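You operate a simulated robot arm through the tools that you are given. There is no shell and no other tool. Be economical: measure what you need, move in short steps, check, and stop when the job is done.

You are at the controls of a simulated robot arm. One attempt, no reset.

JOB
Shut the spare cupboard door.

It is judged by the outcome, as a careful person would: the job done as asked, and still so three seconds after it is handed in. It fails if anything else is knocked over, pushed out of place, dropped, spilled or broken.

ROBOT AND FRAMES
A 6-joint arm with a two-finger parallel gripper on a trunk, on a base that drives. Base frame: it is fixed to the floor where the robot stands at the start and does not move with it; the origin is under the middle of the robot, x ahead of it, y to its left, z up. Units: m, degrees, N and s.
With the tool pointing down near the work surface it reaches from about 0.48 to 0.88 m from the robot's upright axis, wherever it stands. Its first joint turns from -115.0 to 115.0 degrees. Places, roughly: spare cupboard door [0.7, -0.2, 0.3]. Payload 4.2 kg.
The TCP is the grasp point between the finger pads, 0.023 m short of the fingertips. In the tool frame z runs along the fingers and y along their closing line. The gripper opens to 0.094 m. The fingers are 0.038 m wide and 0.01 m thick; the gripper's body (0.054 by 0.096 m) begins 0.039 m behind the TCP.
Orientation is told as [roll, pitch, yaw] about the base's x, y, z axes, in that order, counted from this pose: with the fingers straight down and closing along the base's y, the tool's x points along the base's -x, its y along +y and its z along -z.

CONTROLS
- The arm moves only by the tool move_arm. Its argument "series" is a list of rows, each a list of 7 numbers: the shift along the tool's x, y, z in cm, then the turn, a rotation vector about the tool's x, y, z in rad, then the gripper command, from -1 (fully open) to 1 (shut), values between in proportion. In form: [[tx, ty, tz, ax, ay, az, claw], ...]. A call has 1 to 12 rows; each row shifts and turns the commanded pose from where the row before left it, along the tool's axes as they then stand. Each row takes 0.2 s and may step no farther than 0.05 m and 8.6 degrees from the row before; otherwise, or with a gripper value out of range, the whole call is refused. Where a pose cannot be reached the arm comes as near as it can. A force on the tool above 40 N (or 10 N above the force at the start of the call, whichever is more), or a blocked arm, ends the call early, and 0.2 s more pass. Each finger travels about 0.108 m/s and halts on what it meets, pressing with about 24 N; the grip force reading is that of the motor and also rises with nothing between the fingers. The clock runs only during rows and for 0.2 s after the last one: add rows that do not move to give the fingers time. The reply holds the time, the measured pose of the TCP, the force on the tool along the base axes, the opening and the grip force, in the units named above and with some noise.
- Cameras (640 x 400 px; columns grow to the right, rows downward): "scene" is now at [0.2215, 0.1588, 0.8774]; the picture's right is [-0.50, -0.86, 0.00], its down [-0.59, 0.34, -0.73] and it looks along [0.63, -0.37, -0.68] (base axes); focal length 262 px, centre (320, 200). "wrist" rides on the gripper at [-0.039, 0, -0.044] in the tool frame; the picture's right is [0.00, -1.00, 0.00], its down [0.97, 0.00, -0.24] and it looks along [0.24, 0.00, 0.97] (tool axes); focal length 218 px, centre (320, 200). There is no depth. A picture from a camera that has moved, and an enlarged one, comes with that camera's place and axes in the base frame and with its lens. The place of the scene camera against the robot may be out by one fixed shift of up to 0.012 m in any direction.
- camera(camera): a new picture of that camera. It takes no simulated time.
- lift_body(by): slides the trunk up (or, below 0, down) by that many m; the arm and the scene camera ride with it, the base frame stays. It gives what a move gives, with no picture.
- roll_base(legs): drives the robot by 1 to 6 legs, each [ahead, turn to the left] in m and degrees, along the robot's own axes; the way and the turn of a leg run together, so that a leg with both is an arc; at most 1.5 m and 180 degrees a leg. The arm and the cameras ride along, it lands a little off, and it stops where it bumps. It gives what a move gives.
- head_to(pan, tilt): turns the head with the scene camera to pan (to the left, within 80 degrees either way) and tilt (down, from -29 to 69), counted from straight ahead of the robot. It gives what a move gives.
- enlarge(camera, box): a new picture of the part [left, top, right, bottom] of that camera's present view, enlarged. It takes no simulated time.
- hand_in(): hands the job in; it is judged then, once.

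Go step by step. Nothing tells you exact positions but the pictures and the camera data: compare them with the known pose of the tool, close in by small moves and look again before you grip or let go. The budget is 120 turns and 90 pictures, counting those below and the enlarged ones. Unless the task says otherwise, let go and move clear before handing in, and close with one line.

The tools are called after "Call:" as name(argument=value, ...) on one line, values as JSON. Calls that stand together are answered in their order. move_arm: Moves the arm, as the interface text tells. Its arguments: {"type":"object","properties":{"series":{"type":"array","items":{"type":"array","items":{"type":"number"}}}},"required":["series"]} The other tools are called the same way: lift_body (by) slides the trunk up or down; roll_base (legs) drives the base; head_to (pan, tilt) turns the head that bears the scene camera; camera (camera) takes a picture; enlarge (camera, box) takes an enlarged picture of a part of a camera's view; hand_in () hands the job in.

At the start:

```text
clock: 0.0
tool_pos: [0.6024, -0.0296, 0.5742]
tcp_rot: [0.0, 0.0, 0.0]
wrist_force: [0.4, 0.2, -0.3]
gripper_width: 0.0938
grip_force: 0.1
trunk travel left (down, up): [-0.25, 0.74]
robot x, y, heading: [-0.0034, 0.0013, -0.1]
head pan, tilt: [-30.2, 42.8]
```

scene: 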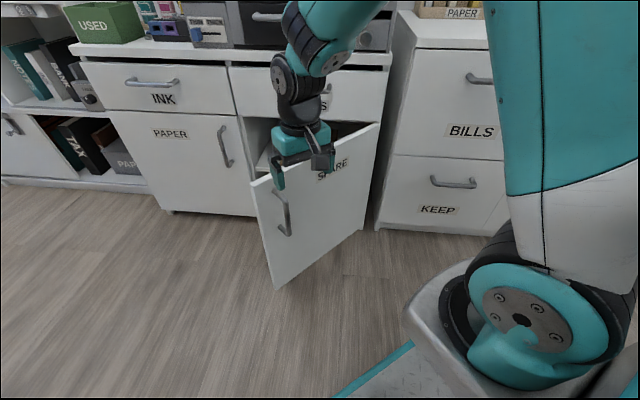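
wrist: 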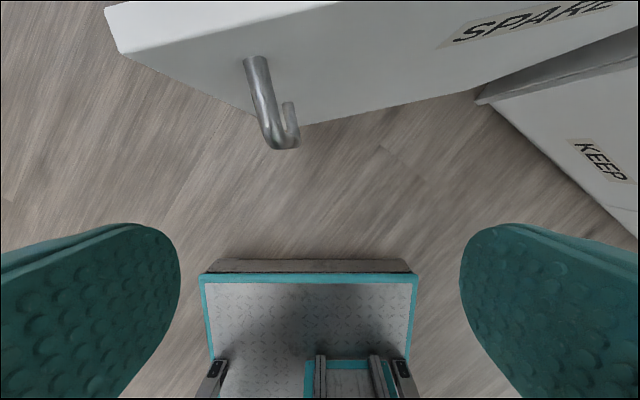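

The SPARE door stands open by roughly 40°, hinged at its right side. I place the hinge near (0.76, -0.36) and the free edge near (0.69, 0.06), with the top at z≈0.5. The gripper is on its robot side, and I'll look closer before moving.

Call:
enlarge(camera="scene", box=[220, 60, 420, 300])

Call:
head_to(pan=-20, tilt=35)

Call:
camera(camera="scene")

```text
1.67 times, centred on (320, 180) of scene
camera zoom: at [0.2215, 0.1588, 0.8774], right [-0.5, -0.86, 0.0], down [-0.59, 0.34, -0.73], along [0.63, -0.37, -0.68], focal length 438 px, centre (320, 233)
```

zoom: 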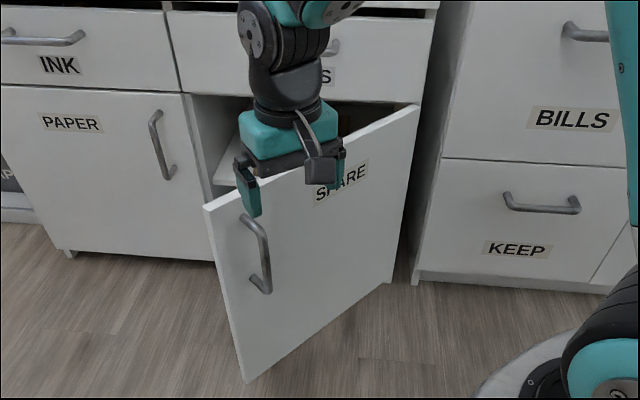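

```text
clock: 0.7
tool_pos: [0.6015, -0.029, 0.5744]
tcp_rot: [0.0, -0.1, 0.1]
wrist_force: [-0.1, 1.3, 1.1]
gripper_width: 0.094
grip_force: 0.2
trunk travel left (down, up): [-0.25, 0.74]
robot x, y, heading: [-0.0015, -0.0002, 0.2]
head pan, tilt: [-20.0, 35.0]
```

```text
86 pictures are left
camera scene: at [0.2325, 0.1704, 0.889], right [-0.34, -0.94, 0.0], down [-0.54, 0.2, -0.82], along [0.77, -0.28, -0.57], focal length 262 px, centre (320, 200)
```

scene: 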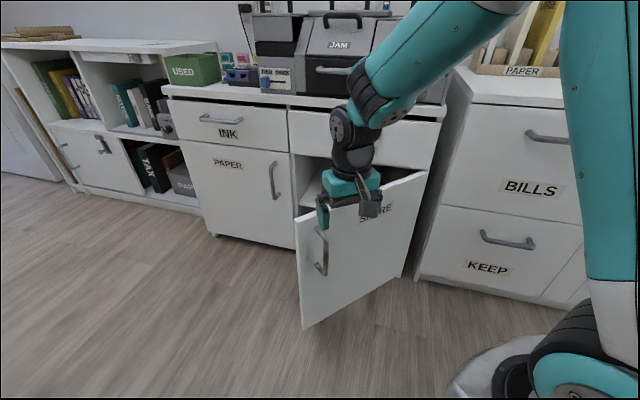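

The cupboard looks clear inside and nothing blocks the swing. I'll shut the fingers and tilt the tool to point forward, so the fingertips push the door and the gripper body stays clear of the drawer above.

Call:
move_arm(series=[[0, 0, 0, 0, -0.145, 0, 1], [0, 0, 0, 0, -0.145, 0, 1], [0, 0, 0, 0, -0.145, 0, 1], [0, 0, 0, 0, -0.145, 0, 1], [0, 0, 0, 0, -0.145, 0, 1], [0, 0, 0, 0, -0.145, 0, 1], [0, 0, 0, 0, -0.145, 0, 1], [0, 0, 0, 0, -0.145, 0, 1]])

Call:
camera(camera="scene")

```text
clock: 2.5
tool_pos: [0.6441, -0.0179, 0.5786]
tcp_rot: [0.0, -66.5, 0.0]
wrist_force: [0.7, 0.3, 0.4]
gripper_width: 0.0
grip_force: 24.0
out of reach, approached as far as the arm can: row 6, 7, 8
trunk travel left (down, up): [-0.25, 0.74]
robot x, y, heading: [-0.0006, 0.0006, -0.1]
head pan, tilt: [-20.0, 35.0]
```

```text
85 pictures are left
camera scene: at [0.2325, 0.1704, 0.8891], right [-0.34, -0.94, 0.0], down [-0.54, 0.2, -0.82], along [0.77, -0.28, -0.57], focal length 262 px, centre (320, 200)
```

scene: 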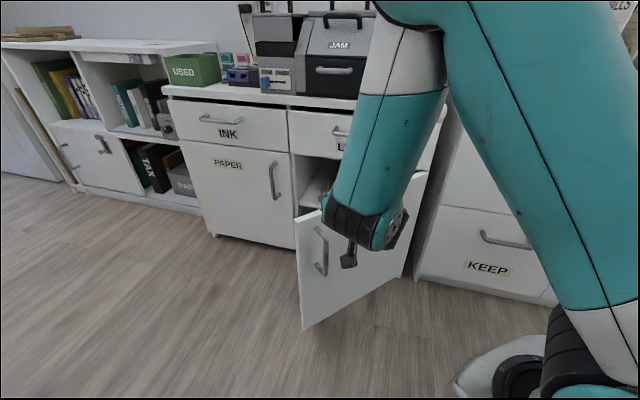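

The tool now points forward. I'll move it right, clear of the handle, and yaw it toward the cabinet's normal before lowering the trunk.

Call:
move_arm(series=[[0, -3, 0, 0.13, 0, 0.057, 1], [0, -3, 0, 0.13, 0, 0.057, 1], [0, -2, 0, 0.13, 0, 0.057, 1], [0, 0, 0, 0, 0, 0, 1]])

Call:
camera(camera="wrist")

```text
clock: 3.5
tool_pos: [0.6372, -0.0949, 0.5778]
tcp_rot: [0.3, -66.5, -24.7]
wrist_force: [-0.3, 0.0, -0.3]
gripper_width: 0.0001
grip_force: 24.1
out of reach, approached as far as the arm can: row 2
trunk travel left (down, up): [-0.25, 0.74]
robot x, y, heading: [0.0009, -0.0008, 0.0]
head pan, tilt: [-20.0, 35.0]
```

```text
84 pictures are left
camera wrist: at [0.6156, -0.0841, 0.6315], right [-0.41, -0.91, 0.0], down [-0.55, 0.25, -0.79], along [0.72, -0.33, -0.61], focal length 218 px, centre (320, 200)
```

wrist: 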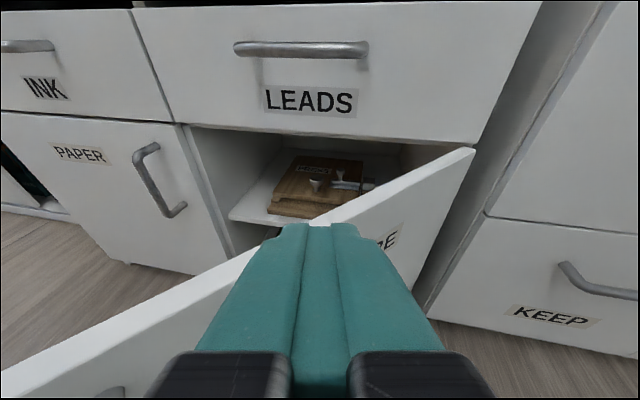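

Call:
enlarge(camera="wrist", box=[180, 110, 420, 260])

```text
2.67 times, centred on (300, 185) of wrist
camera zoom: at [0.6156, -0.0841, 0.6315], right [-0.41, -0.91, 0.0], down [-0.55, 0.25, -0.79], along [0.72, -0.33, -0.61], focal length 582 px, centre (373, 240)
```

zoom: 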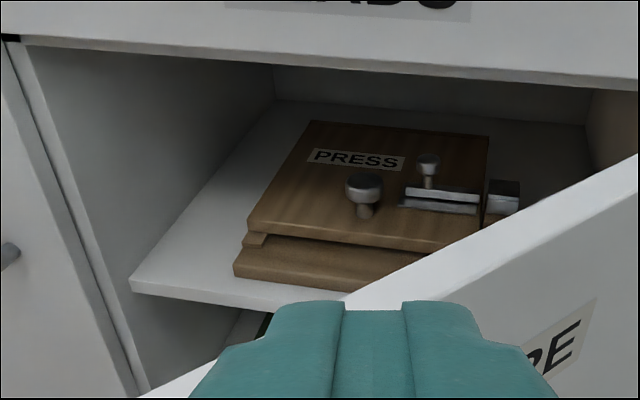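

A press sits on the shelf inside, and the door hides part of its front. Before pushing, I'll raise the trunk to check that nothing sticks out into the door's path.

Call:
lift_body(by=0.3)

Call:
camera(camera="wrist")

Call:
head_to(pan=-20, tilt=50)

Call:
camera(camera="scene")

```text
clock: 6.5
tool_pos: [0.6379, -0.0944, 0.878]
tcp_rot: [0.2, -66.5, -24.6]
wrist_force: [-0.1, 0.0, -0.8]
gripper_width: 0.0
grip_force: 24.5
trunk travel left (down, up): [-0.55, 0.44]
robot x, y, heading: [-0.0005, -0.0004, 0.1]
head pan, tilt: [-20.0, 35.0]
```

```text
82 pictures are left
camera wrist: at [0.6156, -0.084, 0.9315], right [-0.41, -0.91, 0.0], down [-0.55, 0.25, -0.79], along [0.72, -0.33, -0.61], focal length 218 px, centre (320, 200)
```

wrist: 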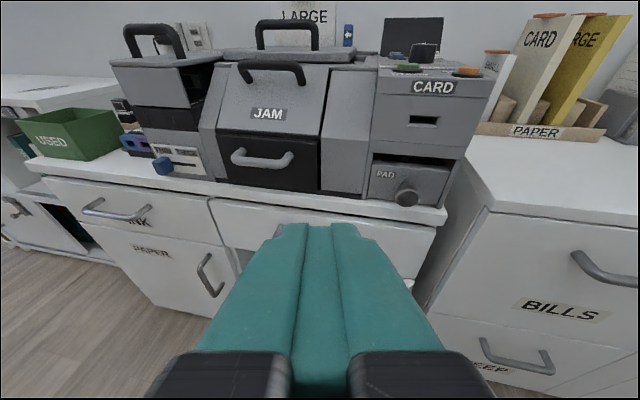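

```text
clock: 7.3
tool_pos: [0.6383, -0.0942, 0.8786]
tcp_rot: [0.2, -66.5, -24.6]
wrist_force: [-0.1, 1.6, 0.4]
gripper_width: 0.0
grip_force: 24.1
trunk travel left (down, up): [-0.55, 0.44]
robot x, y, heading: [-0.0022, -0.0006, 0.2]
head pan, tilt: [-20.0, 50.0]
```

```text
81 pictures are left
camera scene: at [0.2222, 0.1742, 1.1673], right [-0.34, -0.94, 0.0], down [-0.72, 0.26, -0.64], along [0.6, -0.22, -0.77], focal length 262 px, centre (320, 200)
```

scene: 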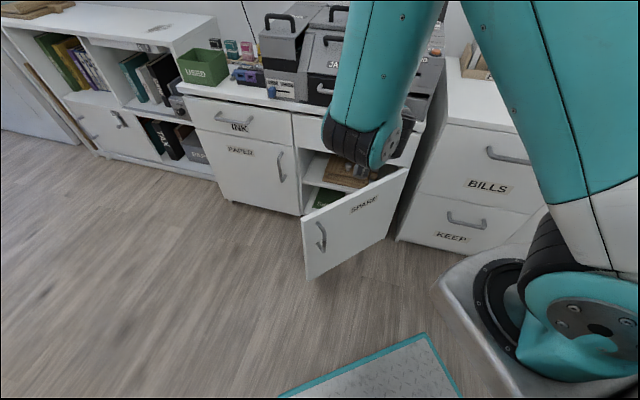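

Call:
enlarge(camera="scene", box=[290, 120, 430, 220])

```text
4.00 times, centred on (360, 170) of scene
camera zoom: at [0.2222, 0.1742, 1.1673], right [-0.34, -0.94, 0.0], down [-0.72, 0.26, -0.64], along [0.6, -0.22, -0.77], focal length 1050 px, centre (160, 320)
```

zoom: 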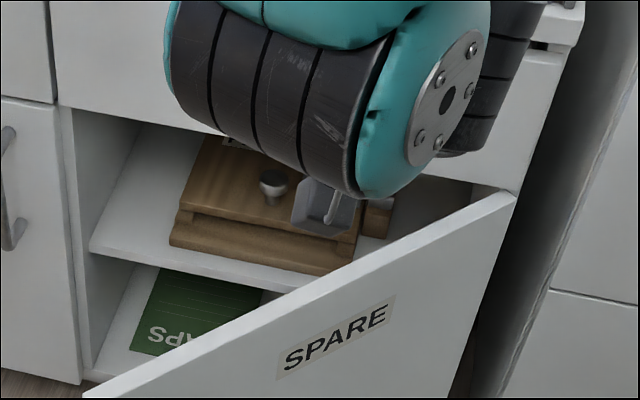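

The press and the green box both look set back behind the front plane. The door's right part still hides some of the inside, so I'll peek around the free edge with the wrist camera.

Call:
move_arm(series=[[0, 4, 0, 0.13, 0, 0.057, 1], [0, 4, 0, 0.13, 0, 0.057, 1], [0, 4, 0, 0.13, 0, 0.057, 1], [0, 4, 0, 0.13, 0, 0.057, 1], [0, 4, 0, 0, 0, 0, 1]])

Call:
lift_body(by=-0.25)

Call:
camera(camera="wrist")

```text
clock: 8.5
tool_pos: [0.7653, 0.0543, 0.8769]
tcp_rot: [0.0, -66.5, -57.1]
wrist_force: [-0.1, -0.4, -0.5]
gripper_width: 0.0002
grip_force: 24.2
trunk travel left (down, up): [-0.55, 0.44]
robot x, y, heading: [-0.0047, -0.0043, -0.3]
head pan, tilt: [-20.0, 50.0]
```

```text
clock: 11.1
tool_pos: [0.7654, 0.0551, 0.6278]
tcp_rot: [0.4, -66.4, -57.3]
wrist_force: [1.3, -0.3, 0.2]
gripper_width: 0.0
grip_force: 23.9
trunk travel left (down, up): [-0.3, 0.69]
robot x, y, heading: [0.0014, -0.0024, 0.1]
head pan, tilt: [-20.0, 50.0]
```

```text
79 pictures are left
camera wrist: at [0.7525, 0.0764, 0.6812], right [-0.84, -0.55, 0.0], down [-0.33, 0.51, -0.79], along [0.43, -0.66, -0.61], focal length 218 px, centre (320, 200)
```

wrist: 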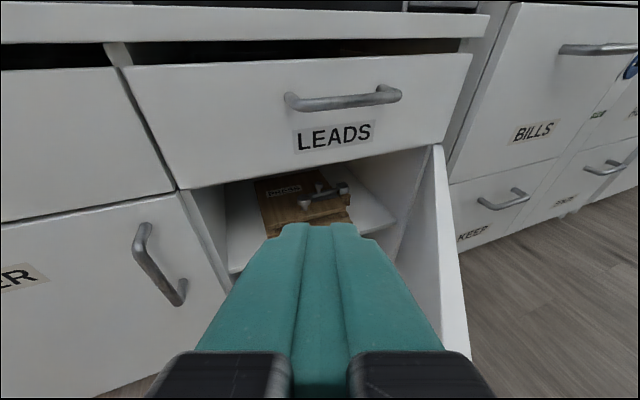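

Call:
move_arm(series=[[0, 0, 0, 0, 0, 0, -1], [0, 0, 0, 0, 0, 0, -1], [0, 0, 0, 0, 0, 0, -1]])

Call:
camera(camera="wrist")

```text
clock: 11.9
tool_pos: [0.7666, 0.0563, 0.6271]
tcp_rot: [0.5, -66.4, -57.3]
wrist_force: [-0.1, -0.7, 0.3]
gripper_width: 0.094
grip_force: 0.1
trunk travel left (down, up): [-0.3, 0.69]
robot x, y, heading: [-0.0021, 0.0004, 0.1]
head pan, tilt: [-20.0, 50.0]
```

```text
78 pictures are left
camera wrist: at [0.7525, 0.0764, 0.6811], right [-0.84, -0.55, 0.0], down [-0.33, 0.51, -0.79], along [0.43, -0.66, -0.61], focal length 218 px, centre (320, 200)
```

wrist: 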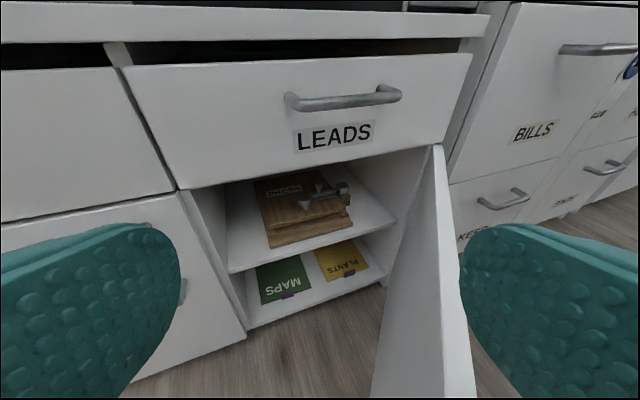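

The inside is clear, with everything set back from the front. I'll go back to the robot side of the door, shut the fingers and lower.

Call:
move_arm(series=[[0, -4, 0, 0, 0, 0, 1], [0, -4, 0, -0.13, 0, -0.057, 1], [0, -4, 0, -0.13, 0, -0.057, 1], [0, -4, 0, -0.13, 0, -0.057, 1], [0, -4, 0, -0.13, 0, -0.057, 1], [0, 0, 0, 0, 0, 0, 1]])

Call:
lift_body(by=-0.1)

Call:
camera(camera="wrist")

Call:
camera(camera="scene")

```text
clock: 13.3
tool_pos: [0.6307, -0.0783, 0.625]
tcp_rot: [0.2, -66.4, -24.8]
wrist_force: [0.7, 0.4, 0.1]
gripper_width: 0.0
grip_force: 24.2
out of reach, approached as far as the arm can: row 5
trunk travel left (down, up): [-0.3, 0.69]
robot x, y, heading: [0.0012, -0.0014, -0.3]
head pan, tilt: [-20.0, 50.0]
```

```text
clock: 14.6
tool_pos: [0.6306, -0.0769, 0.5269]
tcp_rot: [0.0, -66.2, -24.6]
wrist_force: [-0.3, -0.2, 0.2]
gripper_width: 0.0
grip_force: 23.8
trunk travel left (down, up): [-0.2, 0.79]
robot x, y, heading: [-0.001, -0.0007, -0.1]
head pan, tilt: [-20.0, 50.0]
```

```text
77 pictures are left
camera wrist: at [0.6085, -0.0674, 0.5794], right [-0.41, -0.91, 0.0], down [-0.55, 0.25, -0.79], along [0.72, -0.33, -0.61], focal length 218 px, centre (320, 200)
```

wrist: 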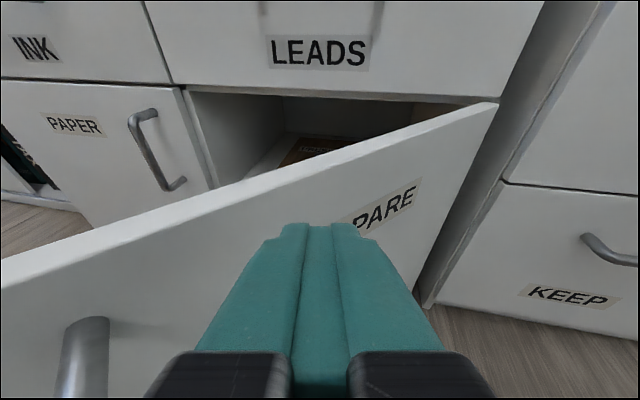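

```text
76 pictures are left
camera scene: at [0.2221, 0.1742, 0.8173], right [-0.34, -0.94, 0.0], down [-0.72, 0.26, -0.64], along [0.6, -0.22, -0.77], focal length 262 px, centre (320, 200)
```

scene: 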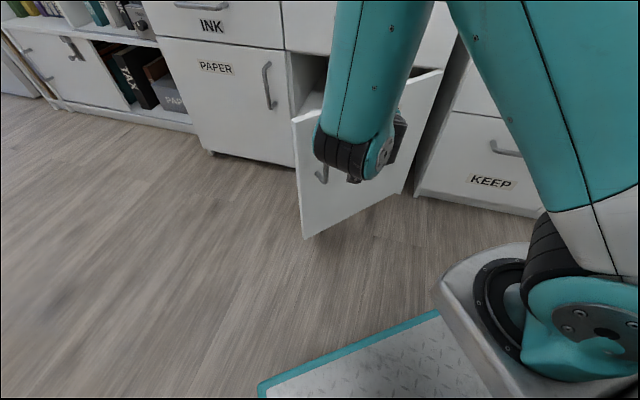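

The tool is on the robot side of the door, to the right of the handle. I'll shift slightly right, lower to z≈0.43 and start pushing along the door's arc.

Call:
move_arm(series=[[0, -2, 0, 0, 0, 0, 1], [0, 0, 0, 0, 0, 0, 1]])

Call:
lift_body(by=-0.1)

Call:
move_arm(series=[[-0.78, 0.44, 1.79, 0, 0, 0, 1], [-0.78, 0.44, 1.79, 0, 0, 0, 1], [-0.78, 0.44, 1.79, 0, 0, 0, 1], [-0.78, 0.44, 1.79, 0, 0, 0, 1], [-0.78, 0.44, 1.79, 0, 0, 0, 1]])

Call:
camera(camera="wrist")

Call:
camera(camera="scene")

```text
clock: 15.2
tool_pos: [0.6346, -0.0924, 0.526]
tcp_rot: [0.1, -66.4, -24.7]
wrist_force: [-0.2, -0.3, -1.2]
gripper_width: 0.0001
grip_force: 24.0
out of reach, approached as far as the arm can: row 1
trunk travel left (down, up): [-0.2, 0.79]
robot x, y, heading: [0.0003, 0.0039, -0.2]
head pan, tilt: [-20.0, 50.0]
```

```text
clock: 16.5
tool_pos: [0.6346, -0.0931, 0.4257]
tcp_rot: [0.1, -66.4, -24.6]
wrist_force: [0.2, -0.4, -0.7]
gripper_width: 0.0002
grip_force: 24.1
trunk travel left (down, up): [-0.1, 0.89]
robot x, y, heading: [0.0012, 0.0015, -0.0]
head pan, tilt: [-20.0, 50.0]
```

```text
clock: 17.7
tool_pos: [0.7322, -0.1127, 0.4255]
tcp_rot: [0.0, -66.4, -24.7]
wrist_force: [0.1, 0.6, -0.1]
gripper_width: 0.0001
grip_force: 24.0
trunk travel left (down, up): [-0.1, 0.89]
robot x, y, heading: [0.0035, -0.0004, -0.2]
head pan, tilt: [-20.0, 50.0]
```

```text
75 pictures are left
camera wrist: at [0.7104, -0.1024, 0.4784], right [-0.41, -0.91, 0.0], down [-0.55, 0.25, -0.79], along [0.72, -0.33, -0.61], focal length 218 px, centre (320, 200)
```

wrist: 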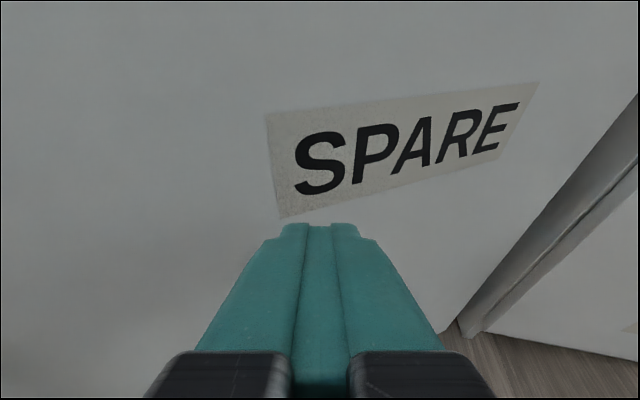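

```text
74 pictures are left
camera scene: at [0.2221, 0.1742, 0.7173], right [-0.34, -0.94, 0.0], down [-0.72, 0.26, -0.64], along [0.6, -0.22, -0.77], focal length 262 px, centre (320, 200)
```

scene: 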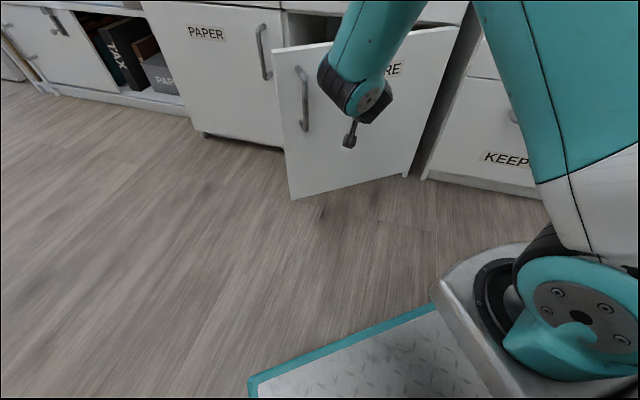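

The door is moving with only slight force. I'll keep pushing in small steps.

Call:
move_arm(series=[[-0.73, 0.84, 1.67, 0, 0, 0, 1], [-0.73, 0.84, 1.67, 0, 0, 0, 1], [-0.73, 0.84, 1.67, 0, 0, 0, 1], [-0.73, 0.84, 1.67, 0, 0, 0, 1]])

Call:
camera(camera="wrist")

Call:
camera(camera="scene")

```text
clock: 18.7
tool_pos: [0.8135, -0.1119, 0.4258]
tcp_rot: [0.0, -66.4, -24.5]
wrist_force: [1.1, 0.2, -0.2]
gripper_width: 0.0
grip_force: 24.4
trunk travel left (down, up): [-0.1, 0.89]
robot x, y, heading: [0.0005, 0.0003, -0.4]
head pan, tilt: [-20.0, 50.0]
```

```text
73 pictures are left
camera wrist: at [0.7923, -0.1017, 0.4787], right [-0.41, -0.91, 0.0], down [-0.55, 0.25, -0.79], along [0.72, -0.33, -0.61], focal length 218 px, centre (320, 200)
```

wrist: 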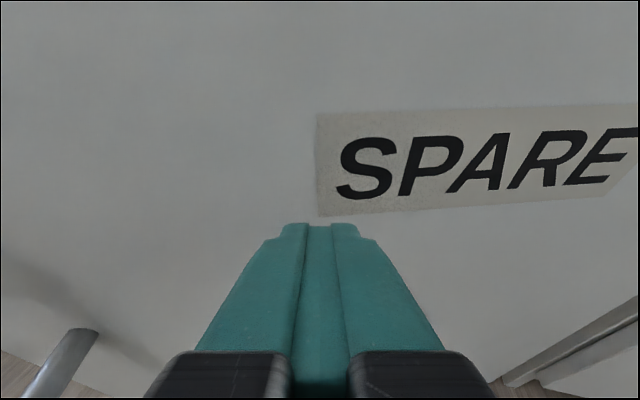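

```text
72 pictures are left
camera scene: at [0.2221, 0.1742, 0.7173], right [-0.34, -0.94, 0.0], down [-0.72, 0.26, -0.64], along [0.6, -0.22, -0.77], focal length 262 px, centre (320, 200)
```

scene: 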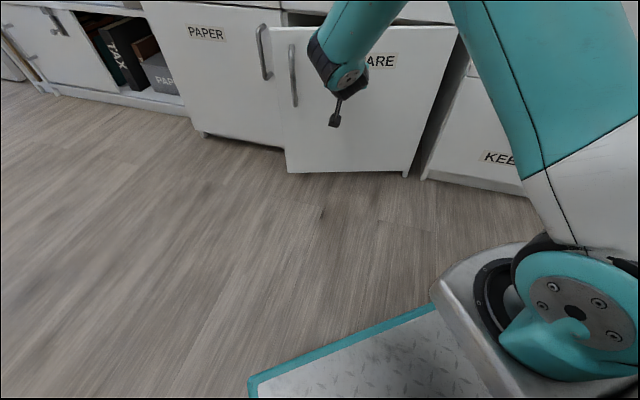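

The door is well over half shut. I'll continue in smaller steps.

Call:
move_arm(series=[[-0.59, 0.19, 1.36, 0, 0, 0, 1], [-0.59, 0.19, 1.36, 0, 0, 0, 1], [-0.59, 0.19, 1.36, 0, 0, 0, 1], [-0.59, 0.19, 1.36, 0, 0, 0, 1]])

Call:
camera(camera="scene")

```text
clock: 19.7
tool_pos: [0.8696, -0.1291, 0.4265]
tcp_rot: [-0.1, -66.4, -24.5]
wrist_force: [-1.1, 0.1, -0.6]
gripper_width: 0.0
grip_force: 24.1
trunk travel left (down, up): [-0.1, 0.89]
robot x, y, heading: [-0.0008, 0.0029, 0.3]
head pan, tilt: [-20.0, 50.0]
```

```text
71 pictures are left
camera scene: at [0.2221, 0.1742, 0.7173], right [-0.34, -0.94, 0.0], down [-0.72, 0.26, -0.64], along [0.6, -0.22, -0.77], focal length 262 px, centre (320, 200)
```

scene: 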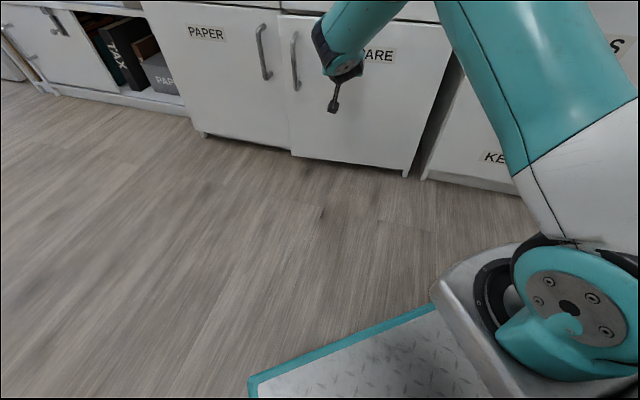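

The door is nearly flush. I'll finish with small steps until contact force shows it is seated.

Call:
move_arm(series=[[-0.35, 0.1, 0.72, 0, 0, 0, 1], [-0.35, 0.1, 0.72, 0, 0, 0, 1], [-0.35, 0.1, 0.72, 0, 0, 0, 1], [0, 0, 0, 0, 0, 0, 1]])

Call:
enlarge(camera="scene", box=[240, 0, 460, 190])

```text
clock: 20.7
tool_pos: [0.8936, -0.1371, 0.4259]
tcp_rot: [0.0, -66.3, -24.6]
wrist_force: [0.0, -0.2, -0.1]
gripper_width: 0.0001
grip_force: 23.9
trunk travel left (down, up): [-0.1, 0.89]
robot x, y, heading: [-0.0009, -0.004, 0.0]
head pan, tilt: [-20.0, 50.0]
```

```text
2.11 times, centred on (350, 95) of scene
camera zoom: at [0.2221, 0.1742, 0.7173], right [-0.34, -0.94, 0.0], down [-0.72, 0.26, -0.64], along [0.6, -0.22, -0.77], focal length 553 px, centre (257, 421)
```

zoom: 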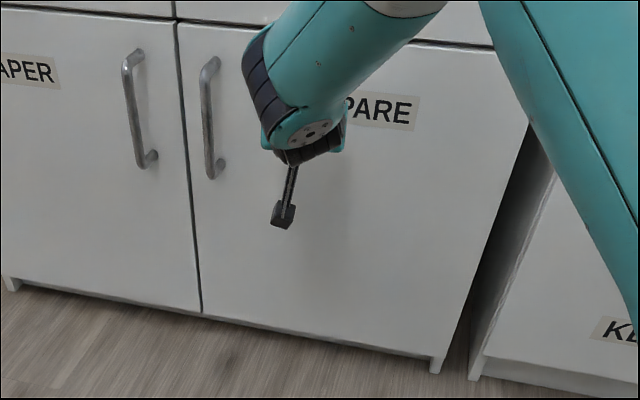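

It looks almost flush, but there's no stop force yet. I'll creep forward until it seats.

Call:
move_arm(series=[[-0.2, 0.05, 0.45, 0, 0, 0, 1], [-0.2, 0.05, 0.45, 0, 0, 0, 1], [-0.2, 0.05, 0.45, 0, 0, 0, 1], [0, 0, 0, 0, 0, 0, 1]])

Call:
enlarge(camera="scene", box=[240, 0, 460, 190])

```text
clock: 21.6
tool_pos: [0.9045, -0.1406, 0.4262]
tcp_rot: [-0.4, -66.2, -24.3]
wrist_force: [-17.3, 4.3, 6.9]
gripper_width: 0.0
grip_force: 23.8
trunk travel left (down, up): [-0.1, 0.89]
robot x, y, heading: [0.0031, -0.001, -0.0]
head pan, tilt: [-20.0, 50.0]
stopped in row 4: the force on the tool passed its limit (the readings are from after the stop); the commanded pose is now the measured one
```

```text
2.11 times, centred on (350, 95) of scene
camera zoom: at [0.2213, 0.1744, 0.7175], right [-0.34, -0.94, 0.0], down [-0.72, 0.26, -0.64], along [0.6, -0.22, -0.77], focal length 553 px, centre (257, 421)
```

zoom: 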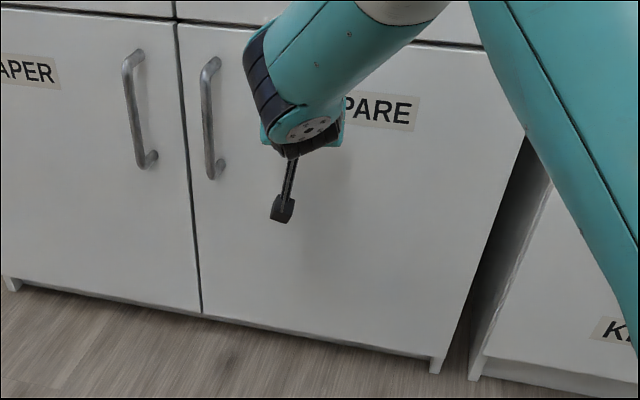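

The door is seated, with about 18 N pushing back and its face flush with the neighbouring door. I'll back straight off and check that it stays shut.

Call:
move_arm(series=[[0.4, 0, -1, 0, 0, 0, 1], [0.9, 0, -2, 0, 0, 0, 1], [1.3, 0, -3, 0, 0, 0, 1], [1.3, 0, -3, 0, 0, 0, 1], [1.3, 0, -3, 0, 0, 0, 1], [0, 0, 0, 0, 0, 0, 1], [0, 0, 0, 0, 0, 0, 1], [0, 0, 0, 0, 0, 0, 1], [0, 0, 0, 0, 0, 0, 1], [0, 0, 0, 0, 0, 0, 1]])

Call:
enlarge(camera="scene", box=[240, 0, 460, 190])

Call:
camera(camera="wrist")

```text
clock: 23.8
tool_pos: [0.7865, -0.0869, 0.4267]
tcp_rot: [-0.4, -66.1, -24.3]
wrist_force: [0.1, 1.2, 0.2]
gripper_width: 0.0
grip_force: 23.8
trunk travel left (down, up): [-0.1, 0.89]
robot x, y, heading: [-0.0003, -0.0027, -0.1]
head pan, tilt: [-20.0, 50.0]
```

```text
2.11 times, centred on (350, 95) of scene
camera zoom: at [0.2218, 0.1743, 0.7173], right [-0.34, -0.94, 0.0], down [-0.72, 0.26, -0.64], along [0.6, -0.22, -0.77], focal length 553 px, centre (257, 421)
```

zoom: 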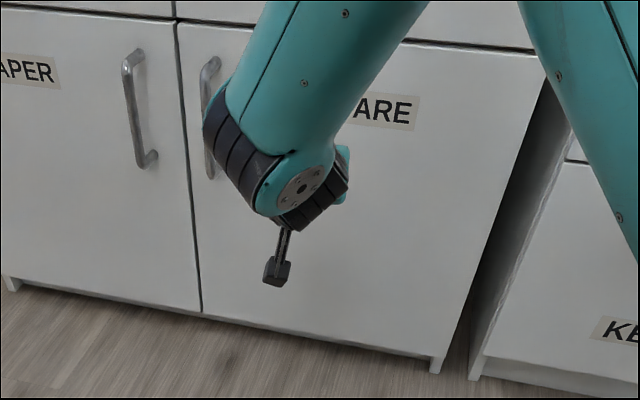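

```text
67 pictures are left
camera wrist: at [0.7649, -0.0768, 0.4792], right [-0.42, -0.91, 0.0], down [-0.56, 0.25, -0.79], along [0.72, -0.33, -0.61], focal length 218 px, centre (320, 200)
```

wrist: 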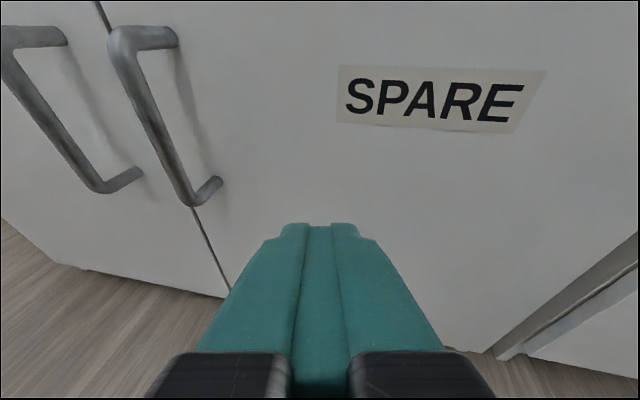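

The door is still shut and flush after the tool backed off, and nothing else has moved, so I'm handing in.

Call:
hand_in()

```text
The job is handed in.
```

The spare cupboard door is shut, flush with the door beside it, and it stayed closed once the arm had moved clear.
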